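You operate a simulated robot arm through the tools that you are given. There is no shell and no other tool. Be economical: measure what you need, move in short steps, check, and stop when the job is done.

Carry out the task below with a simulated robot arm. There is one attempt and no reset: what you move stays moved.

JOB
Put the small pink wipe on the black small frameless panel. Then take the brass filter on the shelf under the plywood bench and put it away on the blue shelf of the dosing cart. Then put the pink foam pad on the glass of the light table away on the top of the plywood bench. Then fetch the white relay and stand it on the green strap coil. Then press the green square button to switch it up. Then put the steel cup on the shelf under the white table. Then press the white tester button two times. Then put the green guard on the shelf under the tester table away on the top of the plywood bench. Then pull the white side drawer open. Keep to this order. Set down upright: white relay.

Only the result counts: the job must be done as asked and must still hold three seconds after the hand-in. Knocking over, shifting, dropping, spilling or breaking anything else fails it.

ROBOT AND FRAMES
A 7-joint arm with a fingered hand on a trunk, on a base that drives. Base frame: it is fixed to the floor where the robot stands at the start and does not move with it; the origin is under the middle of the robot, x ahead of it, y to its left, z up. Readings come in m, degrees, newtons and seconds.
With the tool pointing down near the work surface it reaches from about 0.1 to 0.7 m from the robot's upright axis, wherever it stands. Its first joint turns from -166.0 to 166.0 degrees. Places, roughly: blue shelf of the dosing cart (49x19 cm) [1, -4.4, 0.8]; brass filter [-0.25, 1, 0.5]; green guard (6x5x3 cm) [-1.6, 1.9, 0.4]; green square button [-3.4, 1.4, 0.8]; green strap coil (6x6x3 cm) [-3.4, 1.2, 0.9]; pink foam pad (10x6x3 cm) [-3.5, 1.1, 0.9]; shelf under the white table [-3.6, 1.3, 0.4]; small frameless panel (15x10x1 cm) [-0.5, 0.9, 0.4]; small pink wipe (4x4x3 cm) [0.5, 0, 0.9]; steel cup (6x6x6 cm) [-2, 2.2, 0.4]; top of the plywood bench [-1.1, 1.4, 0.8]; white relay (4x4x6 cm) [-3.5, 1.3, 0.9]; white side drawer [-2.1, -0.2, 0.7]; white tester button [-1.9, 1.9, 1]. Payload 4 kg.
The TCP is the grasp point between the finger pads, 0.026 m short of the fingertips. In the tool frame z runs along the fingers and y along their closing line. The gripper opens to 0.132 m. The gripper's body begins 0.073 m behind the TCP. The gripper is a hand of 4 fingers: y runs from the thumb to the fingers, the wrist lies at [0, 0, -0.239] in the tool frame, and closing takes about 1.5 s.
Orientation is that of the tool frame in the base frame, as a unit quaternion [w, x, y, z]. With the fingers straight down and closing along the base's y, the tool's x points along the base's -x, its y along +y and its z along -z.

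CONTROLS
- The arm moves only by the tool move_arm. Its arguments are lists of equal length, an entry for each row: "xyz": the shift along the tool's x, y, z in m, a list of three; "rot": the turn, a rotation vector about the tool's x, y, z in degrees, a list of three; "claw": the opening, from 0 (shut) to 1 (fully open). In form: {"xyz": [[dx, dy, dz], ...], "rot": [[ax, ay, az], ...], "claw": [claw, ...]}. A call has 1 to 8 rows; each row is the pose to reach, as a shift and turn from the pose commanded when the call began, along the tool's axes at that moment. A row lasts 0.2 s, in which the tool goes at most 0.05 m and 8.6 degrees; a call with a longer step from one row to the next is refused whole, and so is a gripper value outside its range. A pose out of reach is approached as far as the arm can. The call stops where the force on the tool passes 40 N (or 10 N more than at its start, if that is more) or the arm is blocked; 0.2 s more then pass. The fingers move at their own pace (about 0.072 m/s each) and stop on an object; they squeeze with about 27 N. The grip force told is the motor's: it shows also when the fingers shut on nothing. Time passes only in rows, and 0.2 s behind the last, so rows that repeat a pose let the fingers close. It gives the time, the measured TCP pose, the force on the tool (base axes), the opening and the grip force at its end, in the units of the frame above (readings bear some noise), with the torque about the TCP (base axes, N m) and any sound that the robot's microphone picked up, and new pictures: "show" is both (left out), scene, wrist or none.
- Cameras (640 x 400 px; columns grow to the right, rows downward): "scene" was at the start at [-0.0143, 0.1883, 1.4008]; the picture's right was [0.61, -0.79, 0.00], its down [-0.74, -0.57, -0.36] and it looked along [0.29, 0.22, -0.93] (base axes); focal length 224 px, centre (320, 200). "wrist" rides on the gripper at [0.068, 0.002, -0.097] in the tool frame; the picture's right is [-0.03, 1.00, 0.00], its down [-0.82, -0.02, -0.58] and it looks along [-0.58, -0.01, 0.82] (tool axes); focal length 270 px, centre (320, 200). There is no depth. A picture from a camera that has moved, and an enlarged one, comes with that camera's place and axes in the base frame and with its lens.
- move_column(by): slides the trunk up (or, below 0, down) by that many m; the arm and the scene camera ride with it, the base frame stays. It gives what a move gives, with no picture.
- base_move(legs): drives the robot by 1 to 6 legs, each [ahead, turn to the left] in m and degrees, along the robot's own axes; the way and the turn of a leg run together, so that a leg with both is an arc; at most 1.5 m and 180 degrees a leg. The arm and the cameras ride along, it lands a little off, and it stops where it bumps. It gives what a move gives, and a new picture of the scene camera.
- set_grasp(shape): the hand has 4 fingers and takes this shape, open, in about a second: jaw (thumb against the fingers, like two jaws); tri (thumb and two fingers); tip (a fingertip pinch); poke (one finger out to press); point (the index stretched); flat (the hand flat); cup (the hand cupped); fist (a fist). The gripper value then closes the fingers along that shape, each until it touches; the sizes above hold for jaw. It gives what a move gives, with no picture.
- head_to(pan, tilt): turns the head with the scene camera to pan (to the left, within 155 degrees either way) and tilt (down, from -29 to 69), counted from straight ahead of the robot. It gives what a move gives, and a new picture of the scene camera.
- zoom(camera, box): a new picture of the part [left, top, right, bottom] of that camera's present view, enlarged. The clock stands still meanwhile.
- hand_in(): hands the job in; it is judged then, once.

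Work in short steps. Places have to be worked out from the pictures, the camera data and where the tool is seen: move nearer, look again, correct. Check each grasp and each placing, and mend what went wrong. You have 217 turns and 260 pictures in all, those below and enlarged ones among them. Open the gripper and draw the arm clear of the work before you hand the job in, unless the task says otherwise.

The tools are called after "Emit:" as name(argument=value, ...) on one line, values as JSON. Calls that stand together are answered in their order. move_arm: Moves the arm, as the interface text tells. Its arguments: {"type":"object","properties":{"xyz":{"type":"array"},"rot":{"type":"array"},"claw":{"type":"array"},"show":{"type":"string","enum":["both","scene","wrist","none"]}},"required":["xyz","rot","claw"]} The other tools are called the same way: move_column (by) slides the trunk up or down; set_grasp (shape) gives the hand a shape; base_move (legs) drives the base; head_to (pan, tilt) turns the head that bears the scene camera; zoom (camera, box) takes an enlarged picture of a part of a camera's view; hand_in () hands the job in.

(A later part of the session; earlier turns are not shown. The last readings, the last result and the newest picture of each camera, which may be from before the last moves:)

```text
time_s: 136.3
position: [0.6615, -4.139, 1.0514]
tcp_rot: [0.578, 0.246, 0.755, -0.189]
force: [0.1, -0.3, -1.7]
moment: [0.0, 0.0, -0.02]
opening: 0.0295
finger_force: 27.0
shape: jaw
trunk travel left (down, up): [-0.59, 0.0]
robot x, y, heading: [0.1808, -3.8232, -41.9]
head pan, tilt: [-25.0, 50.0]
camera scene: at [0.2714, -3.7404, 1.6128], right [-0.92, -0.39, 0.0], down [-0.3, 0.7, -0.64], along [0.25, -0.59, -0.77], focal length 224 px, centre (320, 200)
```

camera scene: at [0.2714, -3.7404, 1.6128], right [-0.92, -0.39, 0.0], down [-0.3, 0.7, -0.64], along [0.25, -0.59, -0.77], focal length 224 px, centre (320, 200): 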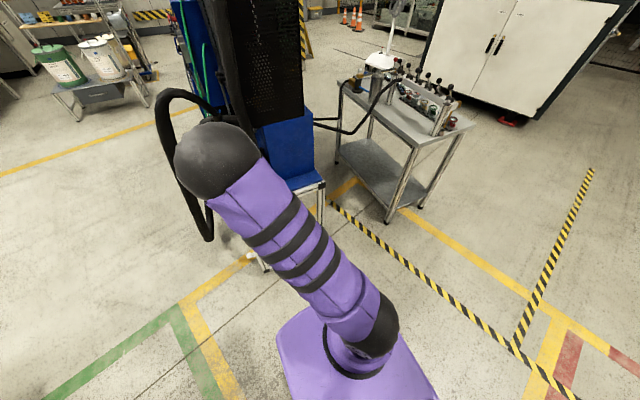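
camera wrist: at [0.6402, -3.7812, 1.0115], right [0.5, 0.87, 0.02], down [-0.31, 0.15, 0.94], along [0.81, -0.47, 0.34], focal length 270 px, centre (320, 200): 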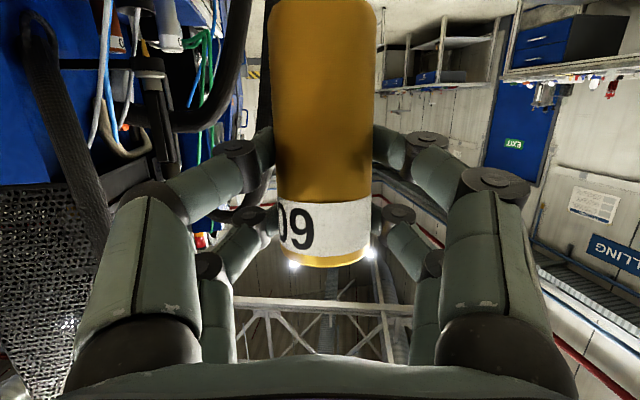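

The elbow hides the deck, so I go by the measured positions: shift right 7.4 cm, ahead 9 cm and down to z 0.935, then check with both cameras.

Emit:
move_arm(xyz=[[0.018, -0.02, 0.025], [0.038, -0.038, 0.05], [0.058, -0.056, 0.075], [0.075, -0.07, 0.1], [0.089, -0.074, 0.117]], rot=[[0, 0, 0], [0, 0, 0], [0, 0, 0], [0, 0, 0], [0, 0, 0]], claw=[0, 0, 0, 0, 0], show="both")

```text
time_s: 137.5
position: [0.6906, -4.2512, 0.9352]
tcp_rot: [0.578, 0.246, 0.755, -0.189]
force: [0.4, -0.3, -0.6]
moment: [0.02, 0.02, -0.01]
opening: 0.0295
finger_force: 27.0
shape: jaw
trunk travel left (down, up): [-0.59, 0.0]
robot x, y, heading: [0.1813, -3.8258, -41.6]
head pan, tilt: [-25.0, 50.0]
camera scene: at [0.2715, -3.7406, 1.6128], right [-0.92, -0.39, 0.0], down [-0.3, 0.7, -0.64], along [0.25, -0.59, -0.77], focal length 224 px, centre (320, 200)
camera wrist: at [0.6032, -4.1839, 0.8955], right [0.59, 0.8, 0.02], down [-0.29, 0.19, 0.94], along [0.75, -0.57, 0.34], focal length 270 px, centre (320, 200)
```

scene: 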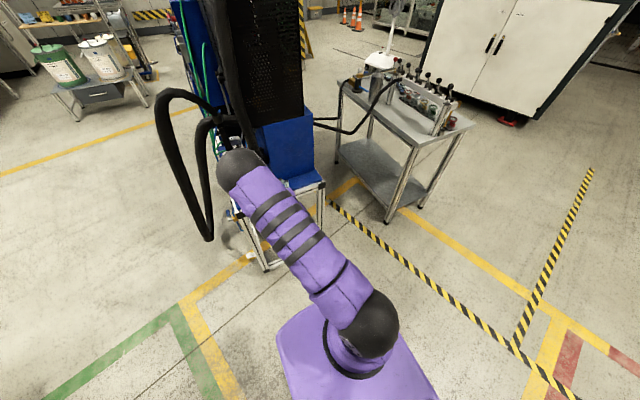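
wrist: 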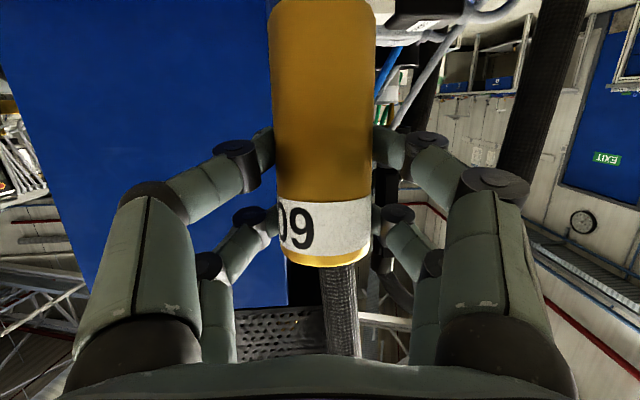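

The view shows the filter lined up between the block (left) and connectors (right). I advance 10.6 cm at this height.

Emit:
move_arm(xyz=[[-0.009, 0, 0.034], [-0.018, 0, 0.068], [-0.0275, 0, 0.1024]], rot=[[0, 0, 0], [0, 0, 0], [0, 0, 0]], claw=[0, 0, 0], show="both")

Emit:
zoom(camera="scene", box=[180, 110, 340, 210])

```text
time_s: 138.3
position: [0.7769, -4.3165, 0.9333]
tcp_rot: [0.577, 0.245, 0.756, -0.188]
force: [0.1, -0.8, -1.2]
moment: [-0.02, 0.04, -0.01]
opening: 0.0267
finger_force: 26.6
shape: jaw
trunk travel left (down, up): [-0.59, 0.0]
robot x, y, heading: [0.1833, -3.8268, -41.5]
head pan, tilt: [-25.0, 50.0]
camera scene: at [0.2714, -3.7406, 1.6128], right [-0.92, -0.39, 0.0], down [-0.3, 0.7, -0.64], along [0.25, -0.59, -0.77], focal length 224 px, centre (320, 200)
camera wrist: at [0.6904, -4.2501, 0.8944], right [0.6, 0.8, 0.02], down [-0.29, 0.19, 0.94], along [0.75, -0.57, 0.34], focal length 270 px, centre (320, 200)
```

scene: 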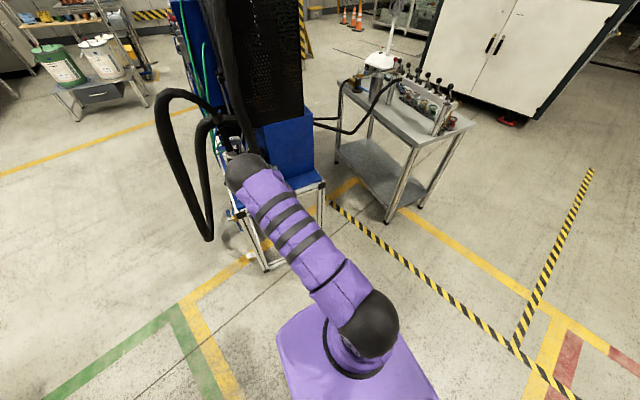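
wrist: 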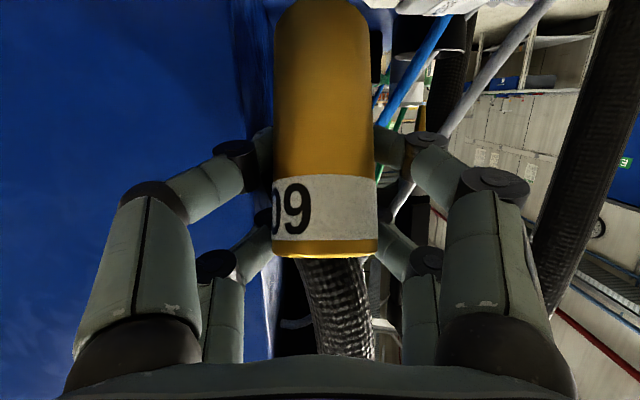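

```text
4.00 times, centred on (260, 160) of scene
camera zoom: at [0.2714, -3.7406, 1.6128], right [-0.92, -0.39, 0.0], down [-0.3, 0.7, -0.64], along [0.25, -0.59, -0.77], focal length 897 px, centre (560, 360)
```

zoom: 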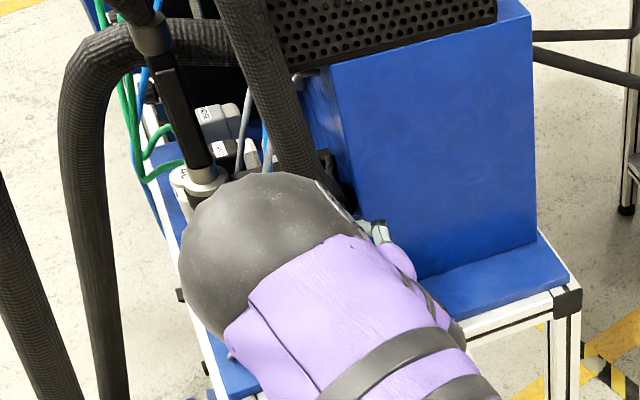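

The filter's top bumped the hanging hose and pitched ~40° in the grip (top toward me). I back off 12 cm and tilt the hand by +40° to set the filter upright again.

Emit:
move_arm(xyz=[[0.01, 0, -0.04], [0.02, 0, -0.08], [0.03, 0, -0.12]], rot=[[0, 0, 0], [0, 0, 0], [0, 0, 0]], claw=[0, 0, 0], show="wrist")

Emit:
move_arm(xyz=[[0, 0, 0], [0, 0, 0], [-0.01, 0, 0], [-0.02, 0, 0], [-0.03, 0, 0]], rot=[[0, 8, 0], [0, 16, 0], [0, 24, 0], [0, 32, 0], [0, 40, 0]], claw=[0, 0, 0, 0, 0], show="both")

```text
time_s: 139.1
position: [0.6765, -4.243, 0.9401]
tcp_rot: [0.578, 0.246, 0.755, -0.189]
force: [0.0, 0.8, -1.4]
moment: [0.01, 0.0, 0.01]
opening: 0.0267
finger_force: 26.9
shape: jaw
trunk travel left (down, up): [-0.59, 0.0]
robot x, y, heading: [0.1812, -3.8228, -41.5]
head pan, tilt: [-25.0, 50.0]
camera wrist: at [0.5893, -4.1752, 0.899], right [0.6, 0.8, 0.02], down [-0.29, 0.19, 0.94], along [0.75, -0.57, 0.34], focal length 270 px, centre (320, 200)
```

wrist: 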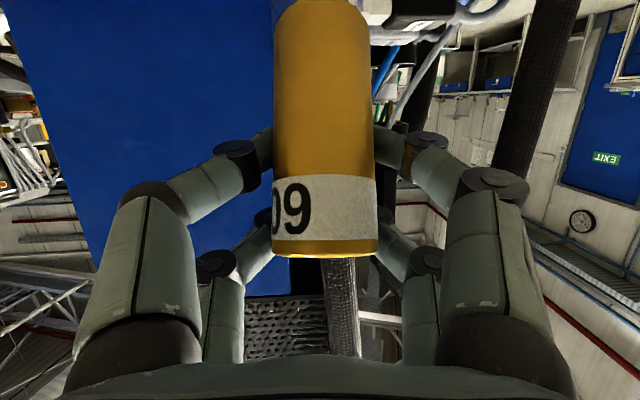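

```text
time_s: 140.3
position: [0.6834, -4.2474, 0.9682]
tcp_rot: [0.285, 0.297, 0.907, -0.094]
force: [0.1, -0.2, -1.7]
moment: [-0.05, -0.02, -0.03]
opening: 0.0265
finger_force: 27.3
shape: jaw
trunk travel left (down, up): [-0.59, 0.0]
robot x, y, heading: [0.1793, -3.8235, -42.0]
head pan, tilt: [-25.0, 50.0]
camera scene: at [0.2704, -3.7413, 1.6128], right [-0.92, -0.39, 0.0], down [-0.3, 0.7, -0.64], along [0.25, -0.59, -0.77], focal length 224 px, centre (320, 200)
camera wrist: at [0.5962, -4.1802, 1.0083], right [0.61, 0.79, 0.01], down [0.26, -0.22, 0.94], along [0.75, -0.57, -0.34], focal length 270 px, centre (320, 200)
```

scene: 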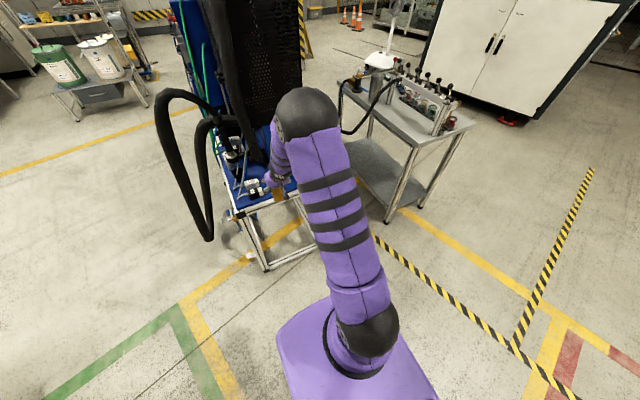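
wrist: 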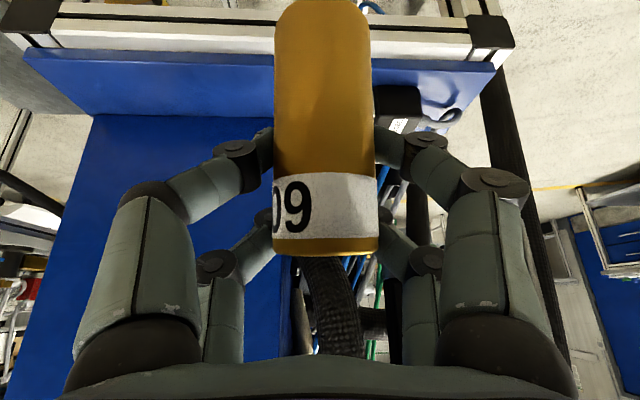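

Now both views are clear. I zoom in to judge the filter's uprightness and deck space.

Emit:
zoom(camera="scene", box=[200, 130, 328, 210])

```text
5.00 times, centred on (264, 170) of scene
camera zoom: at [0.2704, -3.7413, 1.6128], right [-0.92, -0.39, 0.0], down [-0.3, 0.7, -0.64], along [0.25, -0.59, -0.77], focal length 1121 px, centre (600, 350)
```

zoom: 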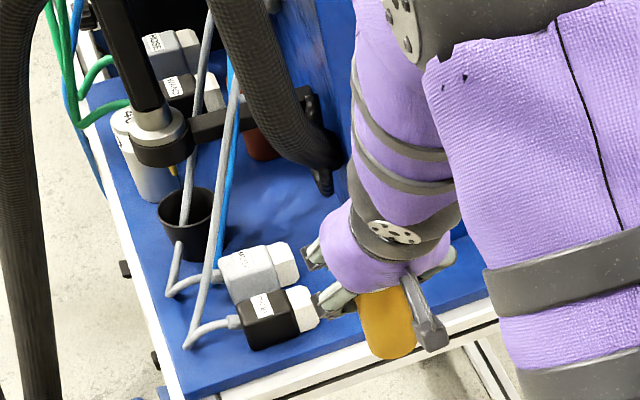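

Filter looks upright at ≈(0.695,-4.253), base ≈0.875. I advance about 6 cm at this height and look again.

Emit:
move_arm(xyz=[[-0.025, -0.001, 0.017], [-0.049, -0.003, 0.034]], rot=[[0, 0, 0], [0, 0, 0]], claw=[0, 0], show="both")

Emit:
zoom(camera="scene", box=[200, 80, 360, 210])

```text
time_s: 140.9
position: [0.7299, -4.2825, 0.966]
tcp_rot: [0.284, 0.296, 0.907, -0.093]
force: [-1.1, -0.1, -0.5]
moment: [-0.01, -0.03, 0.0]
opening: 0.0266
finger_force: 27.2
shape: jaw
trunk travel left (down, up): [-0.59, 0.0]
robot x, y, heading: [0.184, -3.8207, -41.7]
head pan, tilt: [-25.0, 50.0]
camera scene: at [0.2714, -3.7413, 1.6128], right [-0.92, -0.39, 0.0], down [-0.3, 0.7, -0.64], along [0.25, -0.59, -0.77], focal length 224 px, centre (320, 200)
camera wrist: at [0.6432, -4.2159, 1.008], right [0.61, 0.79, 0.01], down [0.26, -0.22, 0.94], along [0.75, -0.57, -0.34], focal length 270 px, centre (320, 200)
```

scene: 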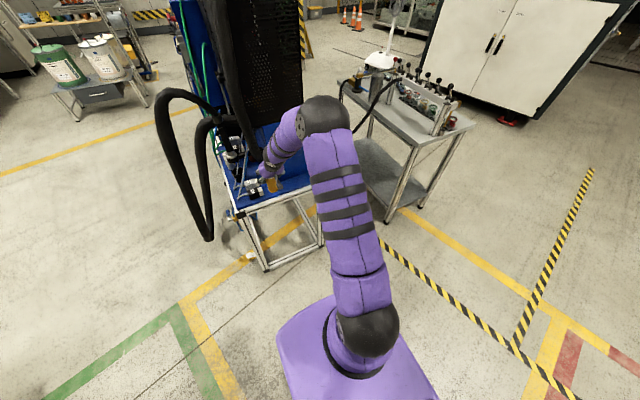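
wrist: 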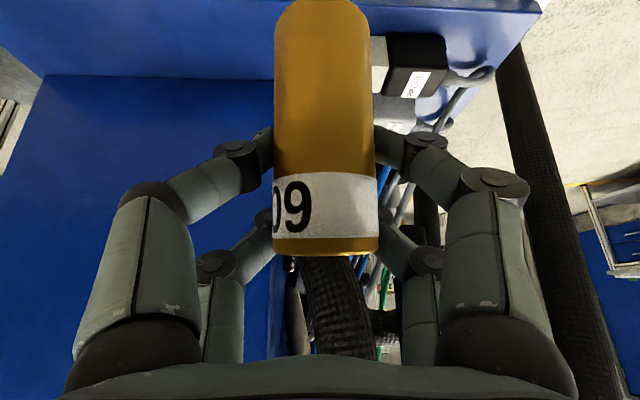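

```text
3.08 times, centred on (280, 145) of scene
camera zoom: at [0.2714, -3.7413, 1.6128], right [-0.92, -0.39, 0.0], down [-0.3, 0.7, -0.64], along [0.25, -0.59, -0.77], focal length 690 px, centre (443, 369)
```

zoom: 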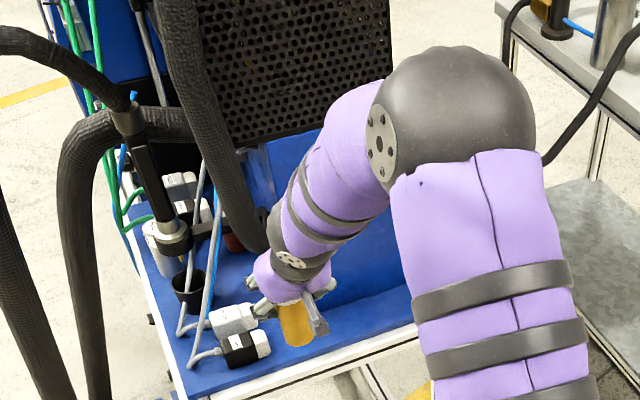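

Filter sits centred laterally between block and connectors. I move 5.2 cm forward, then lower 5 cm.

Emit:
move_arm(xyz=[[-0.021, 0, 0.015], [-0.0426, 0, 0.03], [-0.0283, 0, 0.0505], [-0.0139, 0, 0.071]], rot=[[0, 0, 0], [0, 0, 0], [0, 0, 0], [0, 0, 0]], claw=[0, 0, 0, 0], show="both")

Emit:
zoom(camera="scene", box=[220, 130, 348, 210])

```text
time_s: 141.9
position: [0.7735, -4.3148, 0.9146]
tcp_rot: [0.285, 0.295, 0.907, -0.094]
force: [-0.1, -0.7, -1.1]
moment: [-0.02, -0.01, 0.02]
opening: 0.0267
finger_force: 26.7
shape: jaw
trunk travel left (down, up): [-0.59, 0.0]
robot x, y, heading: [0.1792, -3.8243, -41.8]
head pan, tilt: [-25.0, 50.0]
camera scene: at [0.2716, -3.7405, 1.6128], right [-0.92, -0.39, 0.0], down [-0.3, 0.7, -0.64], along [0.25, -0.59, -0.77], focal length 224 px, centre (320, 200)
camera wrist: at [0.6866, -4.2474, 0.9563], right [0.61, 0.8, 0.01], down [0.26, -0.22, 0.94], along [0.75, -0.57, -0.34], focal length 270 px, centre (320, 200)
```

scene: 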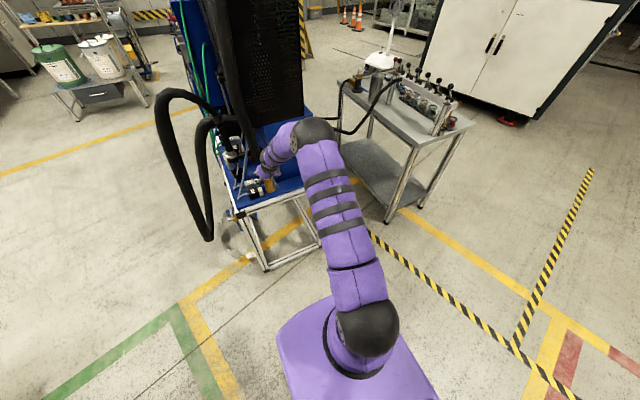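
wrist: 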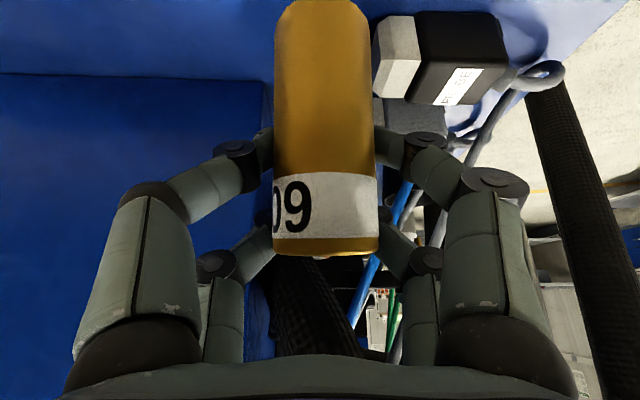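

```text
5.00 times, centred on (284, 170) of scene
camera zoom: at [0.2716, -3.7405, 1.6128], right [-0.92, -0.39, 0.0], down [-0.3, 0.7, -0.64], along [0.25, -0.59, -0.77], focal length 1121 px, centre (500, 350)
```

zoom: 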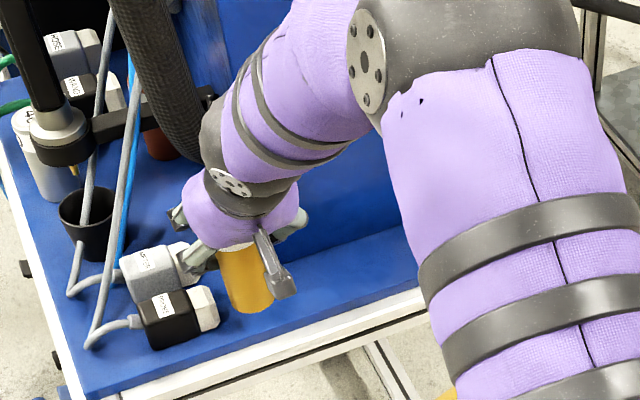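

Well positioned. I lower gently in small steps, watching force.

Emit:
move_arm(xyz=[[0.0035, 0, 0.005], [0.007, 0, 0.01]], rot=[[0, 0, 0], [0, 0, 0]], claw=[0, 0], show="wrist")

Emit:
move_arm(xyz=[[0.0035, 0, 0.005]], rot=[[0, 0, 0]], claw=[0], show="wrist")

```text
time_s: 142.5
position: [0.7718, -4.3166, 0.9017]
tcp_rot: [0.285, 0.296, 0.907, -0.094]
force: [0.3, 1.4, -1.2]
moment: [0.01, -0.01, 0.01]
opening: 0.0265
finger_force: 26.7
shape: jaw
trunk travel left (down, up): [-0.59, 0.0]
robot x, y, heading: [0.1796, -3.8227, -42.0]
head pan, tilt: [-25.0, 50.0]
camera wrist: at [0.6846, -4.2489, 0.9438], right [0.61, 0.79, 0.01], down [0.26, -0.22, 0.94], along [0.75, -0.57, -0.34], focal length 270 px, centre (320, 200)
```

wrist: 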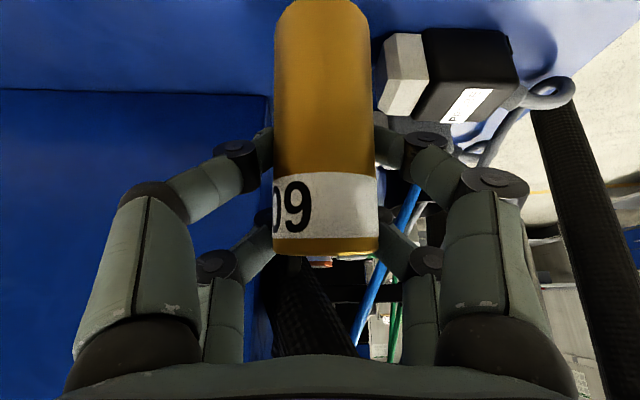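

```text
time_s: 142.9
position: [0.7717, -4.3159, 0.8961]
tcp_rot: [0.284, 0.296, 0.907, -0.094]
force: [0.6, 0.3, -2.2]
moment: [-0.02, -0.03, -0.01]
opening: 0.0267
finger_force: 26.6
shape: jaw
trunk travel left (down, up): [-0.59, 0.0]
robot x, y, heading: [0.1801, -3.8236, -41.9]
head pan, tilt: [-25.0, 50.0]
camera wrist: at [0.6847, -4.2486, 0.9369], right [0.61, 0.79, 0.01], down [0.26, -0.22, 0.94], along [0.75, -0.57, -0.34], focal length 270 px, centre (320, 200)
```

wrist: 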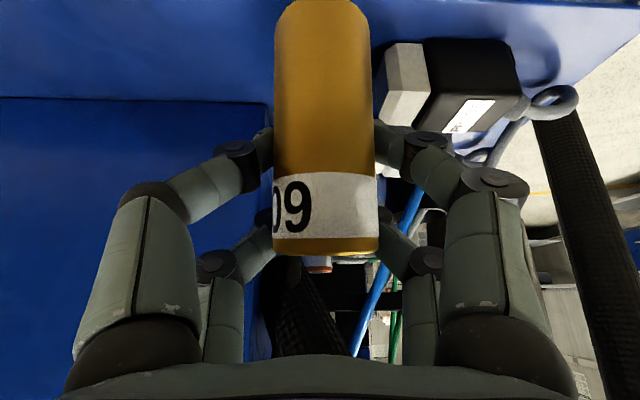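

Base is near contact; I continue in 4 mm steps.

Emit:
move_arm(xyz=[[0.0028, 0, 0.004]], rot=[[0, 0, 0]], claw=[0], show="none")

Emit:
move_arm(xyz=[[0.0028, 0, 0.004]], rot=[[0, 0, 0]], claw=[0], show="none")

Emit:
move_arm(xyz=[[0.0028, 0, 0.004]], rot=[[0, 0, 0]], claw=[0], show="scene")

Emit:
zoom(camera="scene", box=[220, 130, 348, 210])

```text
time_s: 143.3
position: [0.772, -4.3152, 0.8914]
tcp_rot: [0.285, 0.296, 0.907, -0.094]
force: [0.9, -0.2, -1.0]
moment: [0.01, -0.03, 0.01]
opening: 0.0268
finger_force: 27.0
shape: jaw
trunk travel left (down, up): [-0.59, 0.0]
robot x, y, heading: [0.1847, -3.8272, -42.0]
head pan, tilt: [-25.0, 50.0]
```

```text
time_s: 143.7
position: [0.7707, -4.3165, 0.8875]
tcp_rot: [0.284, 0.296, 0.907, -0.093]
force: [0.2, 0.1, -2.4]
moment: [-0.03, 0.02, -0.06]
opening: 0.0269
finger_force: 27.0
shape: jaw
trunk travel left (down, up): [-0.59, 0.0]
robot x, y, heading: [0.1813, -3.8274, -41.9]
head pan, tilt: [-25.0, 50.0]
```

```text
time_s: 144.1
position: [0.7717, -4.3158, 0.8833]
tcp_rot: [0.285, 0.296, 0.907, -0.094]
force: [-0.8, 0.6, -1.9]
moment: [-0.01, -0.02, 0.0]
opening: 0.0265
finger_force: 26.9
shape: jaw
trunk travel left (down, up): [-0.59, 0.0]
robot x, y, heading: [0.1835, -3.8251, -41.6]
head pan, tilt: [-25.0, 50.0]
camera scene: at [0.2713, -3.7405, 1.6128], right [-0.92, -0.39, 0.0], down [-0.3, 0.7, -0.64], along [0.25, -0.59, -0.77], focal length 224 px, centre (320, 200)
```

scene: 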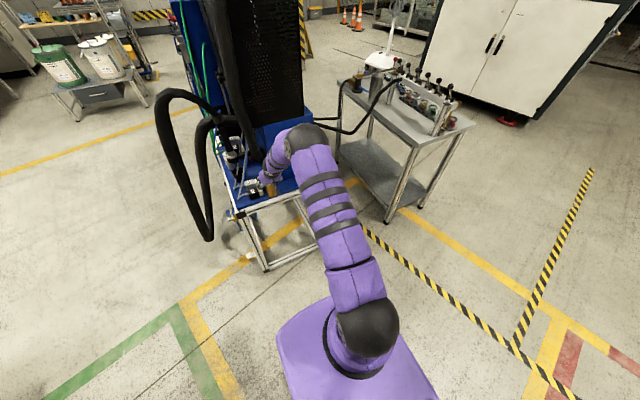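

```text
5.00 times, centred on (284, 170) of scene
camera zoom: at [0.2713, -3.7405, 1.6128], right [-0.92, -0.39, 0.0], down [-0.3, 0.7, -0.64], along [0.25, -0.59, -0.77], focal length 1121 px, centre (500, 350)
```

zoom: 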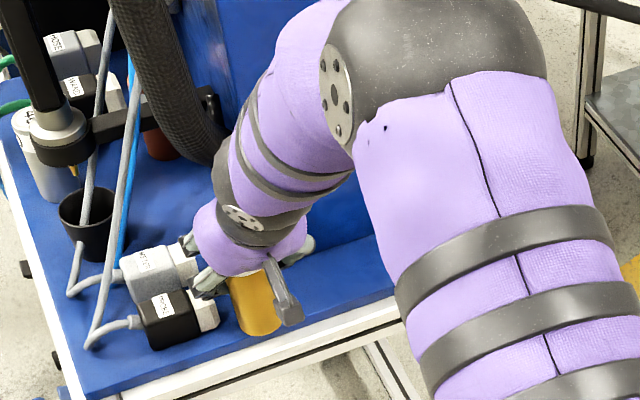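

Still no contact. I lower further in 4 mm steps.

Emit:
move_arm(xyz=[[0.0028, 0, 0.004]], rot=[[0, 0, 0]], claw=[0], show="none")

Emit:
move_arm(xyz=[[0.0028, 0, 0.004]], rot=[[0, 0, 0]], claw=[0], show="wrist")

Emit:
zoom(camera="scene", box=[232, 150, 312, 200])

```text
time_s: 144.5
position: [0.7712, -4.3147, 0.8811]
tcp_rot: [0.286, 0.295, 0.907, -0.094]
force: [-0.7, -0.1, 7.5]
moment: [0.04, 0.01, -0.01]
opening: 0.0267
finger_force: 27.2
shape: jaw
trunk travel left (down, up): [-0.59, 0.0]
robot x, y, heading: [0.1816, -3.8262, -42.0]
head pan, tilt: [-25.0, 50.0]
```

```text
time_s: 144.9
position: [0.7731, -4.3155, 0.8783]
tcp_rot: [0.288, 0.296, 0.906, -0.095]
force: [-0.3, -0.1, 24.9]
moment: [0.09, 0.07, -0.01]
opening: 0.0273
finger_force: 27.2
shape: jaw
trunk travel left (down, up): [-0.59, 0.0]
robot x, y, heading: [0.1876, -3.822, -41.8]
head pan, tilt: [-25.0, 50.0]
camera wrist: at [0.6844, -4.2482, 0.9191], right [0.61, 0.8, 0.01], down [0.26, -0.21, 0.94], along [0.75, -0.57, -0.33], focal length 270 px, centre (320, 200)
```

wrist: 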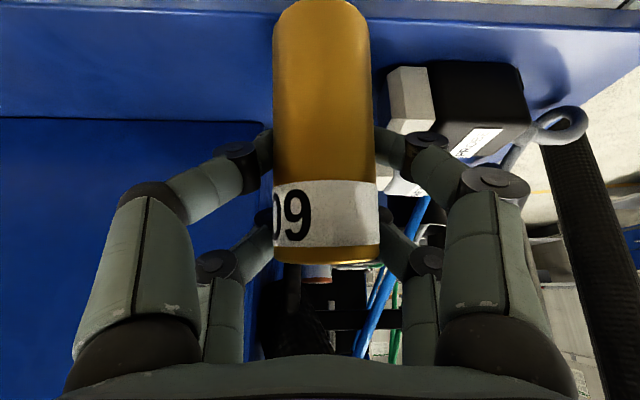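

```text
8.00 times, centred on (272, 175) of scene
camera zoom: at [0.2691, -3.7388, 1.6133], right [-0.92, -0.39, 0.0], down [-0.3, 0.7, -0.64], along [0.25, -0.59, -0.77], focal length 1793 px, centre (704, 400)
```

zoom: 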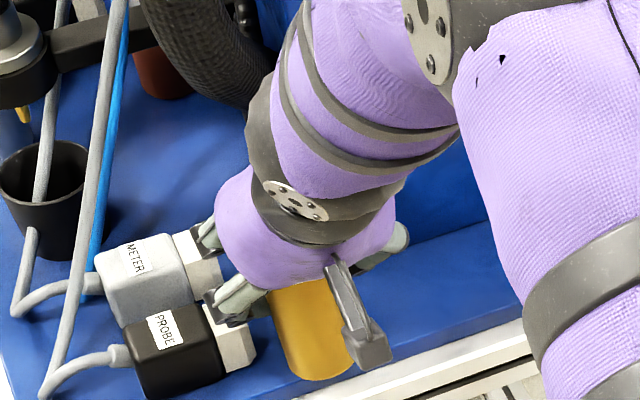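

Contact made, but the filter's near rim is right at the deck's front edge. I lift 1.2 cm, shift 1.8 cm deeper and 0.7 cm right, and set down again.

Emit:
move_arm(xyz=[[-0.007, 0, -0.01], [-0.0145, -0.004, -0.005], [-0.0216, -0.007, 0.0005], [-0.017, -0.007, 0.007]], rot=[[0, 0, 0], [0, 0, 0], [0, 0, 0], [0, 0, 0]], claw=[0, 0, 0, 0], show="wrist")

Emit:
zoom(camera="scene", box=[232, 150, 312, 200])

```text
time_s: 145.9
position: [0.7823, -4.3307, 0.8798]
tcp_rot: [0.286, 0.295, 0.907, -0.094]
force: [0.1, 0.6, 10.8]
moment: [0.12, 0.07, -0.02]
opening: 0.0273
finger_force: 26.9
shape: jaw
trunk travel left (down, up): [-0.59, 0.0]
robot x, y, heading: [0.1808, -3.8276, -42.1]
head pan, tilt: [-25.0, 50.0]
camera wrist: at [0.6952, -4.2629, 0.9208], right [0.61, 0.79, 0.01], down [0.26, -0.21, 0.94], along [0.75, -0.57, -0.34], focal length 270 px, centre (320, 200)
```

wrist: 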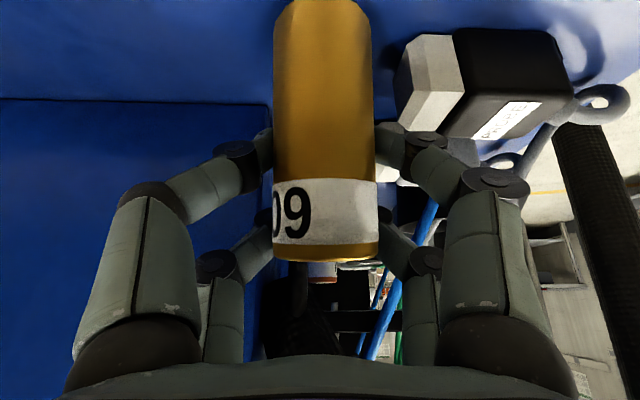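

```text
8.00 times, centred on (272, 175) of scene
camera zoom: at [0.2703, -3.7396, 1.613], right [-0.92, -0.39, 0.0], down [-0.3, 0.7, -0.64], along [0.25, -0.59, -0.77], focal length 1793 px, centre (704, 400)
```

zoom: 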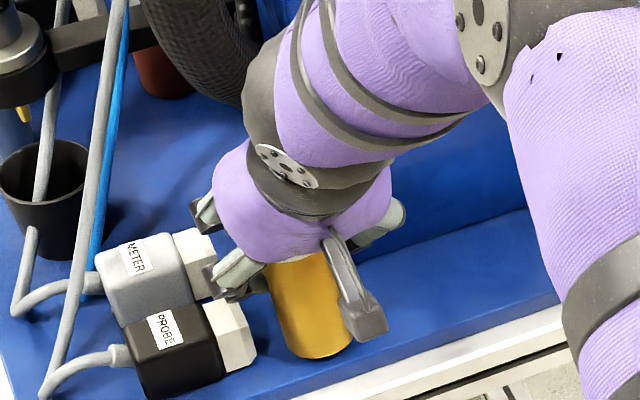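

Filter now stands fully on the deck. I nudge it 5 mm left with a tiny lift, then release gently.

Emit:
move_arm(xyz=[[-0.003, 0, -0.004], [-0.003, 0.005, -0.004], [0.0005, 0.005, 0.001], [0.0005, 0.005, 0.001], [0.0005, 0.005, 0.001], [0.0005, 0.005, 0.001]], rot=[[0, 0, 0], [0, 0, 0], [0, 0, 0], [0, 0, 0], [0, 0, 0], [0, 0, 0]], claw=[0, 0, 0, 0.45, 0.45, 0.45], show="wrist")

Emit:
zoom(camera="scene", box=[232, 150, 312, 200])

```text
time_s: 147.3
position: [0.7851, -4.3251, 0.873]
tcp_rot: [0.282, 0.296, 0.908, -0.093]
force: [-5.2, 8.8, -2.7]
moment: [0.14, 0.01, -0.21]
opening: 0.0569
finger_force: 0.1
shape: jaw
trunk travel left (down, up): [-0.59, 0.0]
robot x, y, heading: [0.1828, -3.8261, -42.1]
head pan, tilt: [-25.0, 50.0]
camera wrist: at [0.6976, -4.2576, 0.9151], right [0.61, 0.8, 0.01], down [0.27, -0.22, 0.94], along [0.75, -0.57, -0.34], focal length 270 px, centre (320, 200)
```

wrist: 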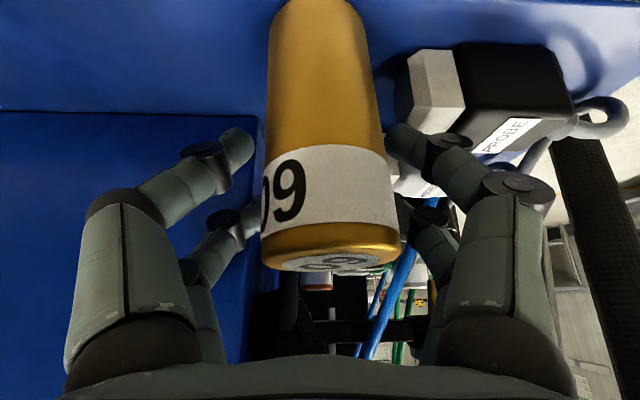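

```text
8.00 times, centred on (272, 175) of scene
camera zoom: at [0.271, -3.7397, 1.6126], right [-0.92, -0.39, 0.0], down [-0.3, 0.7, -0.64], along [0.25, -0.59, -0.77], focal length 1793 px, centre (704, 400)
```

zoom: 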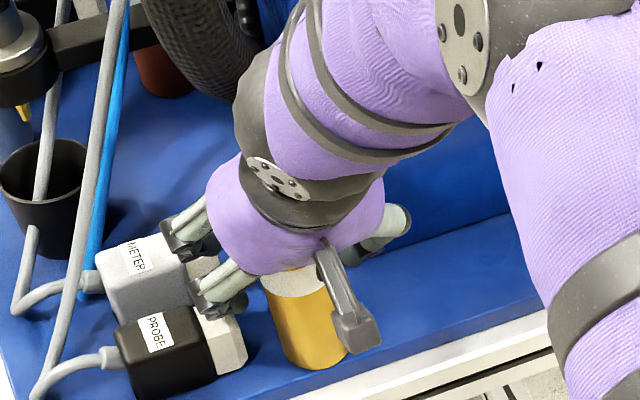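

Filter stands on its own now (vertical). I retract along the tool axis slowly.

Emit:
move_arm(xyz=[[0, 0, -0.01], [0, 0, -0.025], [0, 0, -0.045], [0, 0, -0.075]], rot=[[0, 0, 0], [0, 0, 0], [0, 0, 0], [0, 0, 0]], claw=[0.45, 0.45, 0.45, 0.45], show="wrist")

Emit:
zoom(camera="scene", box=[232, 150, 312, 200])

```text
time_s: 148.3
position: [0.7497, -4.3007, 0.9355]
tcp_rot: [0.285, 0.296, 0.907, -0.094]
force: [-0.3, 0.0, -0.9]
moment: [0.0, -0.05, -0.01]
opening: 0.0589
finger_force: 0.1
shape: jaw
trunk travel left (down, up): [-0.59, 0.0]
robot x, y, heading: [0.1847, -3.8257, -41.7]
head pan, tilt: [-25.0, 50.0]
camera wrist: at [0.6623, -4.2334, 0.9769], right [0.61, 0.79, 0.01], down [0.26, -0.22, 0.94], along [0.75, -0.57, -0.34], focal length 270 px, centre (320, 200)
```

wrist: 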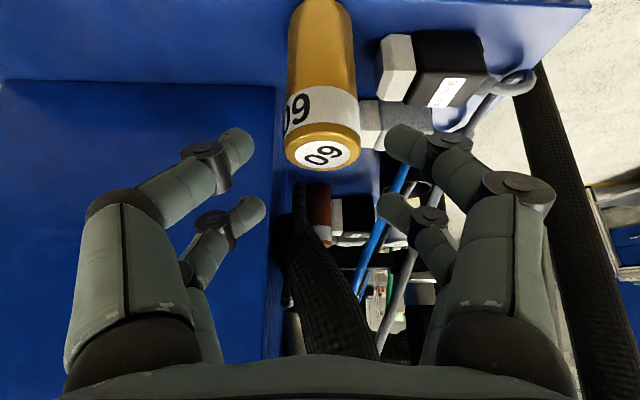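

```text
8.00 times, centred on (272, 175) of scene
camera zoom: at [0.271, -3.7402, 1.6128], right [-0.92, -0.39, 0.0], down [-0.3, 0.7, -0.64], along [0.25, -0.59, -0.77], focal length 1793 px, centre (704, 400)
```

zoom: 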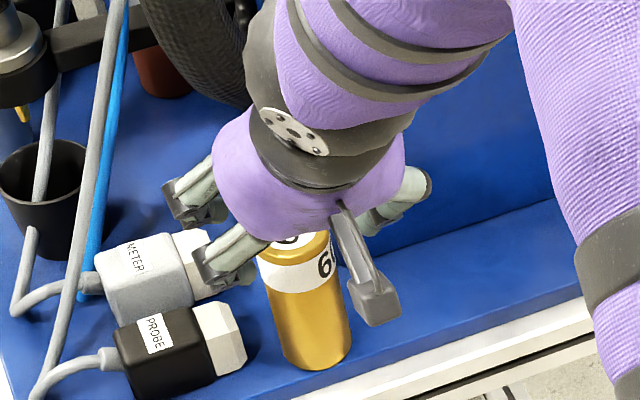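

Filter stands upright on the blue shelf. I retract the arm fully.

Emit:
move_arm(xyz=[[0.03, 0, -0.03], [0.06, 0, -0.06], [0.09, 0, -0.08], [0.11, 0, -0.11], [0.13, 0, -0.14]], rot=[[0, 0, 0], [0, 0, 0], [0, 8, 0], [0, 16, 0], [0, 24, 0]], claw=[0.45, 0.45, 0.45, 0.45, 0.45], show="scene")

Emit:
zoom(camera="scene", box=[200, 130, 328, 210])

```text
time_s: 149.5
position: [0.6009, -4.1896, 0.9763]
tcp_rot: [0.089, 0.308, 0.947, -0.03]
force: [-0.7, 0.4, 0.1]
moment: [0.0, 0.0, 0.0]
opening: 0.0589
finger_force: 0.1
shape: jaw
trunk travel left (down, up): [-0.59, 0.0]
robot x, y, heading: [0.1822, -3.8226, -41.9]
head pan, tilt: [-25.0, 50.0]
camera scene: at [0.2711, -3.7401, 1.6128], right [-0.92, -0.39, 0.0], down [-0.3, 0.7, -0.64], along [0.25, -0.59, -0.77], focal length 224 px, centre (320, 200)
```

scene: 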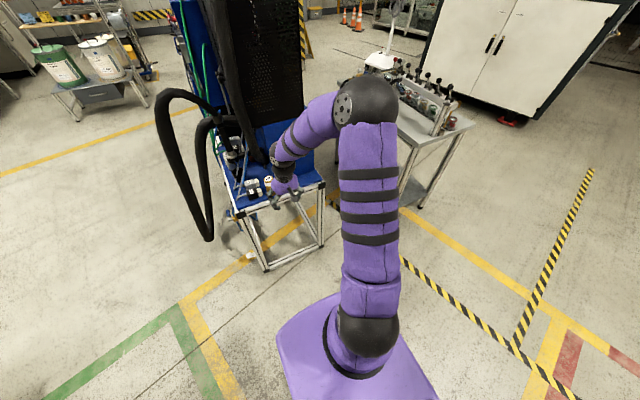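

```text
5.00 times, centred on (264, 170) of scene
camera zoom: at [0.2711, -3.7401, 1.6128], right [-0.92, -0.39, 0.0], down [-0.3, 0.7, -0.64], along [0.25, -0.59, -0.77], focal length 1121 px, centre (600, 350)
```

zoom: 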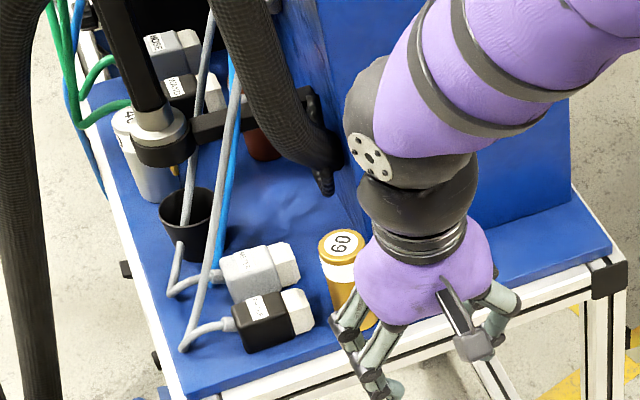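

Done with the filter. I pull the hand in and reverse away, then head for the light table.

Emit:
move_arm(xyz=[[0.04, 0, -0.02], [0.08, 0, -0.03], [0.12, 0, -0.04]], rot=[[0, 4, 0], [0, 8, 0], [0, 10.5, 0]], claw=[0.8, 0.8, 0.8], show="none")

Emit:
base_move(legs=[[-0.5, 0], [0, 150]])

```text
time_s: 150.3
position: [0.5021, -4.1152, 0.9949]
tcp_rot: [0.001, 0.309, 0.951, -0.002]
force: [0.7, -0.1, 0.3]
moment: [0.01, -0.02, -0.03]
opening: 0.1054
finger_force: 0.0
shape: jaw
trunk travel left (down, up): [-0.59, 0.0]
robot x, y, heading: [0.1803, -3.8275, -41.5]
head pan, tilt: [-25.0, 50.0]
```

```text
time_s: 160.0
position: [-0.2931, -3.073, 0.9948]
tcp_rot: [-0.003, 0.821, -0.57, -0.001]
force: [-0.7, 0.7, -0.3]
moment: [0.03, -0.01, 0.0]
opening: 0.1055
finger_force: 0.1
shape: jaw
trunk travel left (down, up): [-0.59, 0.0]
robot x, y, heading: [-0.1845, -3.4885, 104.8]
head pan, tilt: [-25.0, 50.0]
camera scene: at [-0.303, -3.5131, 1.6128], right [0.98, -0.18, 0.0], down [-0.14, -0.75, -0.64], along [0.11, 0.63, -0.77], focal length 224 px, centre (320, 200)
```

scene: 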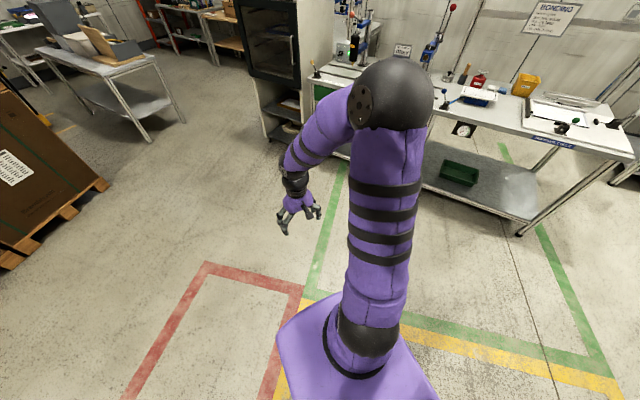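

I drive back along the aisle and round the drawer table toward the white table.

Emit:
base_move(legs=[[0, 10], [1.27, 0], [1.26, 0], [0, -43]])

```text
time_s: 175.0
position: [-1.0596, -0.8297, 0.9948]
tcp_rot: [0.003, -0.621, 0.784, 0.001]
force: [-0.2, 0.1, 0.3]
moment: [-0.04, -0.01, -0.01]
opening: 0.1051
finger_force: 0.1
shape: jaw
trunk travel left (down, up): [-0.59, 0.0]
robot x, y, heading: [-1.2072, -1.2388, 71.1]
head pan, tilt: [-25.0, 50.0]
camera scene: at [-1.3123, -1.1887, 1.6128], right [0.72, -0.69, 0.0], down [-0.53, -0.55, -0.64], along [0.45, 0.46, -0.77], focal length 224 px, centre (320, 200)
```

scene: 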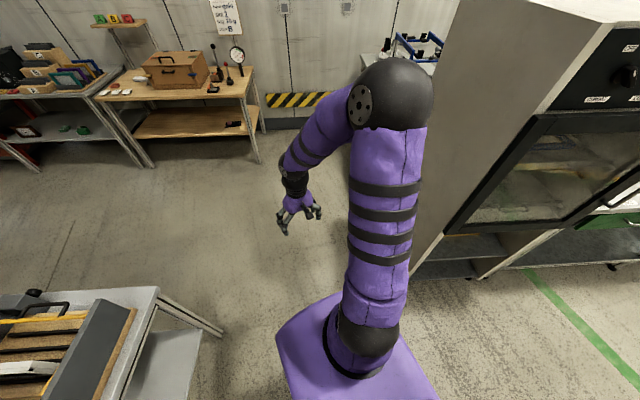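

On track. Continue: forward 1.1 m, turn left 67°, forward 1.2 m, and look ahead.

Emit:
base_move(legs=[[1.1, 0], [0, 68], [1.2, 0]])

Emit:
head_to(pan=40, tilt=25)

```text
time_s: 189.6
position: [-2.1366, 0.8196, 0.9939]
tcp_rot: [-0.001, 0.959, -0.283, -0.002]
force: [-0.8, -0.4, -0.4]
moment: [-0.01, -0.05, 0.01]
opening: 0.1054
finger_force: 0.1
shape: jaw
trunk travel left (down, up): [-0.59, 0.0]
robot x, y, heading: [-1.7974, 0.5457, 141.2]
head pan, tilt: [-25.0, 50.0]
camera scene: at [-1.8813, 0.4603, 1.6128], right [0.9, 0.44, 0.0], down [0.34, -0.69, -0.64], along [-0.28, 0.58, -0.77], focal length 224 px, centre (320, 200)
```

scene: 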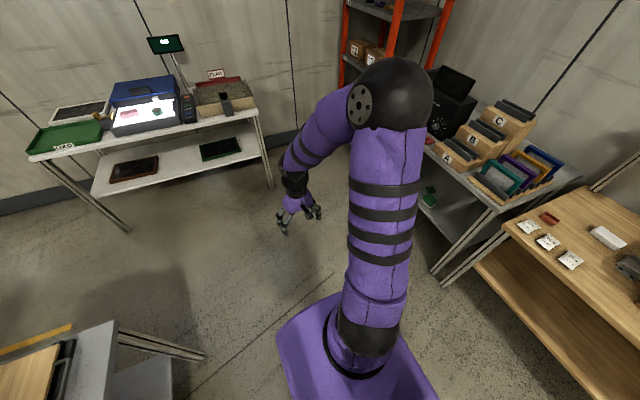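

```text
time_s: 191.0
position: [-2.1362, 0.8191, 0.9942]
tcp_rot: [-0.002, 0.959, -0.284, -0.003]
force: [0.0, 0.2, -0.2]
moment: [0.03, -0.01, -0.01]
opening: 0.1054
finger_force: 0.1
shape: jaw
trunk travel left (down, up): [-0.59, 0.0]
robot x, y, heading: [-1.7982, 0.5472, 141.3]
head pan, tilt: [40.0, 25.0]
camera scene: at [-1.9394, 0.3893, 1.6502], right [-0.02, 1.0, 0.0], down [0.42, 0.01, -0.91], along [-0.91, -0.02, -0.42], focal length 224 px, centre (320, 200)
```

scene: 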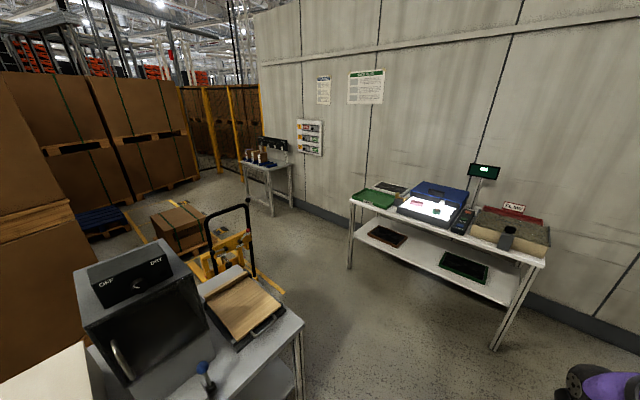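

Emit:
zoom(camera="scene", box=[340, 150, 560, 288])

```text
2.90 times, centred on (450, 219) of scene
camera zoom: at [-1.9394, 0.3893, 1.6502], right [-0.02, 1.0, 0.0], down [0.42, 0.01, -0.91], along [-0.91, -0.02, -0.42], focal length 650 px, centre (-57, 145)
```

zoom: 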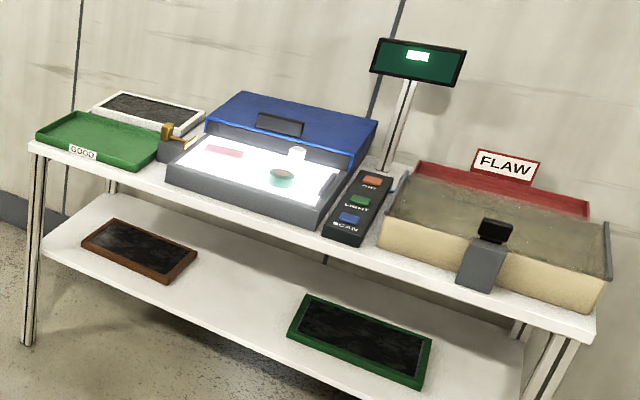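

I see pad ≈(-3.575,1.12), coil ≈(-3.425,1.217), relay ≈(-3.58,1.325), green button ≈(-3.39,1.41); the table front faces heading 140°. I drive round to stand before it.

Emit:
base_move(legs=[[0, 13.5], [0.774, 0], [0, 53], [0.455, 0], [0, -68]])

Emit:
head_to(pan=10, tilt=40)

```text
time_s: 204.2
position: [-3.2251, 0.9729, 0.9957]
tcp_rot: [-0.003, 0.95, -0.311, -0.002]
force: [0.5, 0.5, -0.3]
moment: [0.01, -0.03, 0.02]
opening: 0.1056
finger_force: 0.0
shape: jaw
trunk travel left (down, up): [-0.59, 0.0]
robot x, y, heading: [-2.9051, 0.6833, 137.7]
head pan, tilt: [40.0, 25.0]
camera scene: at [-3.0542, 0.5317, 1.6503], right [0.04, 1.0, 0.0], down [0.42, -0.02, -0.91], along [-0.91, 0.04, -0.42], focal length 224 px, centre (320, 200)
```

scene: 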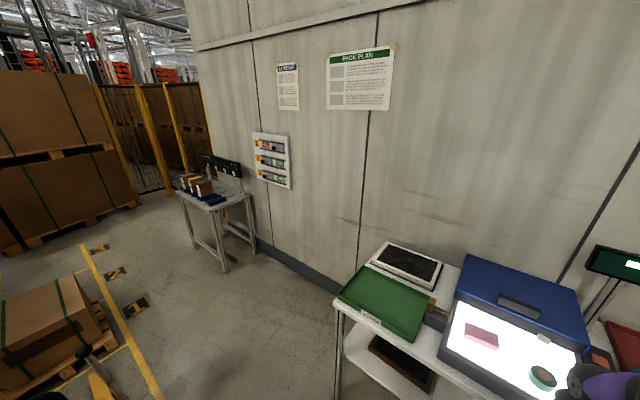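

```text
time_s: 205.1
position: [-3.2253, 0.9731, 0.9957]
tcp_rot: [-0.002, 0.951, -0.31, -0.001]
force: [-1.0, -0.9, -0.3]
moment: [-0.01, 0.03, -0.01]
opening: 0.1053
finger_force: 0.0
shape: jaw
trunk travel left (down, up): [-0.59, 0.0]
robot x, y, heading: [-2.9047, 0.6786, 137.7]
head pan, tilt: [10.0, 40.0]
camera scene: at [-3.0341, 0.5734, 1.627], right [0.53, 0.85, 0.0], down [0.54, -0.34, -0.77], along [-0.65, 0.41, -0.64], focal length 224 px, centre (320, 200)
```

scene: 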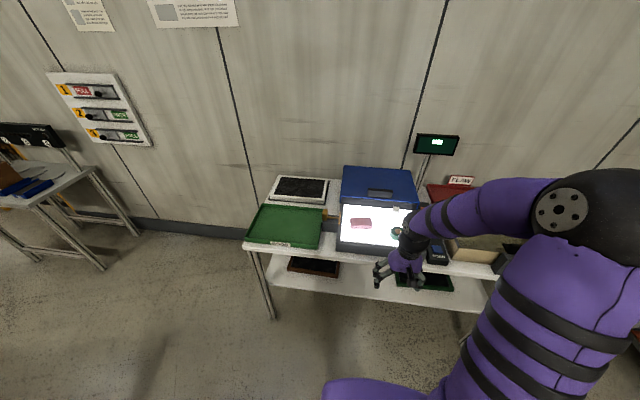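

I zoom on the light table to measure.

Emit:
zoom(camera="scene", box=[310, 160, 470, 260])

```text
4.00 times, centred on (390, 210) of scene
camera zoom: at [-3.0341, 0.5734, 1.627], right [0.53, 0.85, 0.0], down [0.54, -0.34, -0.77], along [-0.65, 0.41, -0.64], focal length 897 px, centre (40, 160)
```

zoom: 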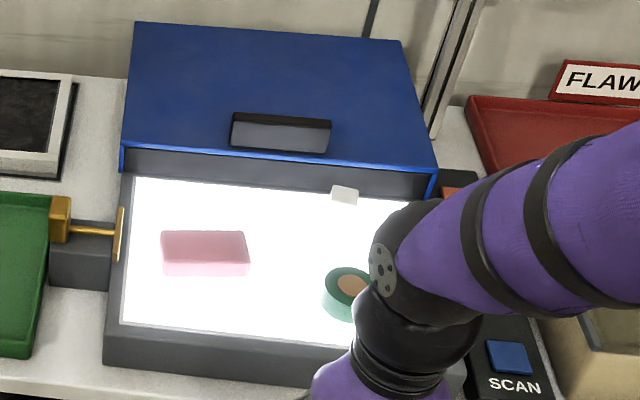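

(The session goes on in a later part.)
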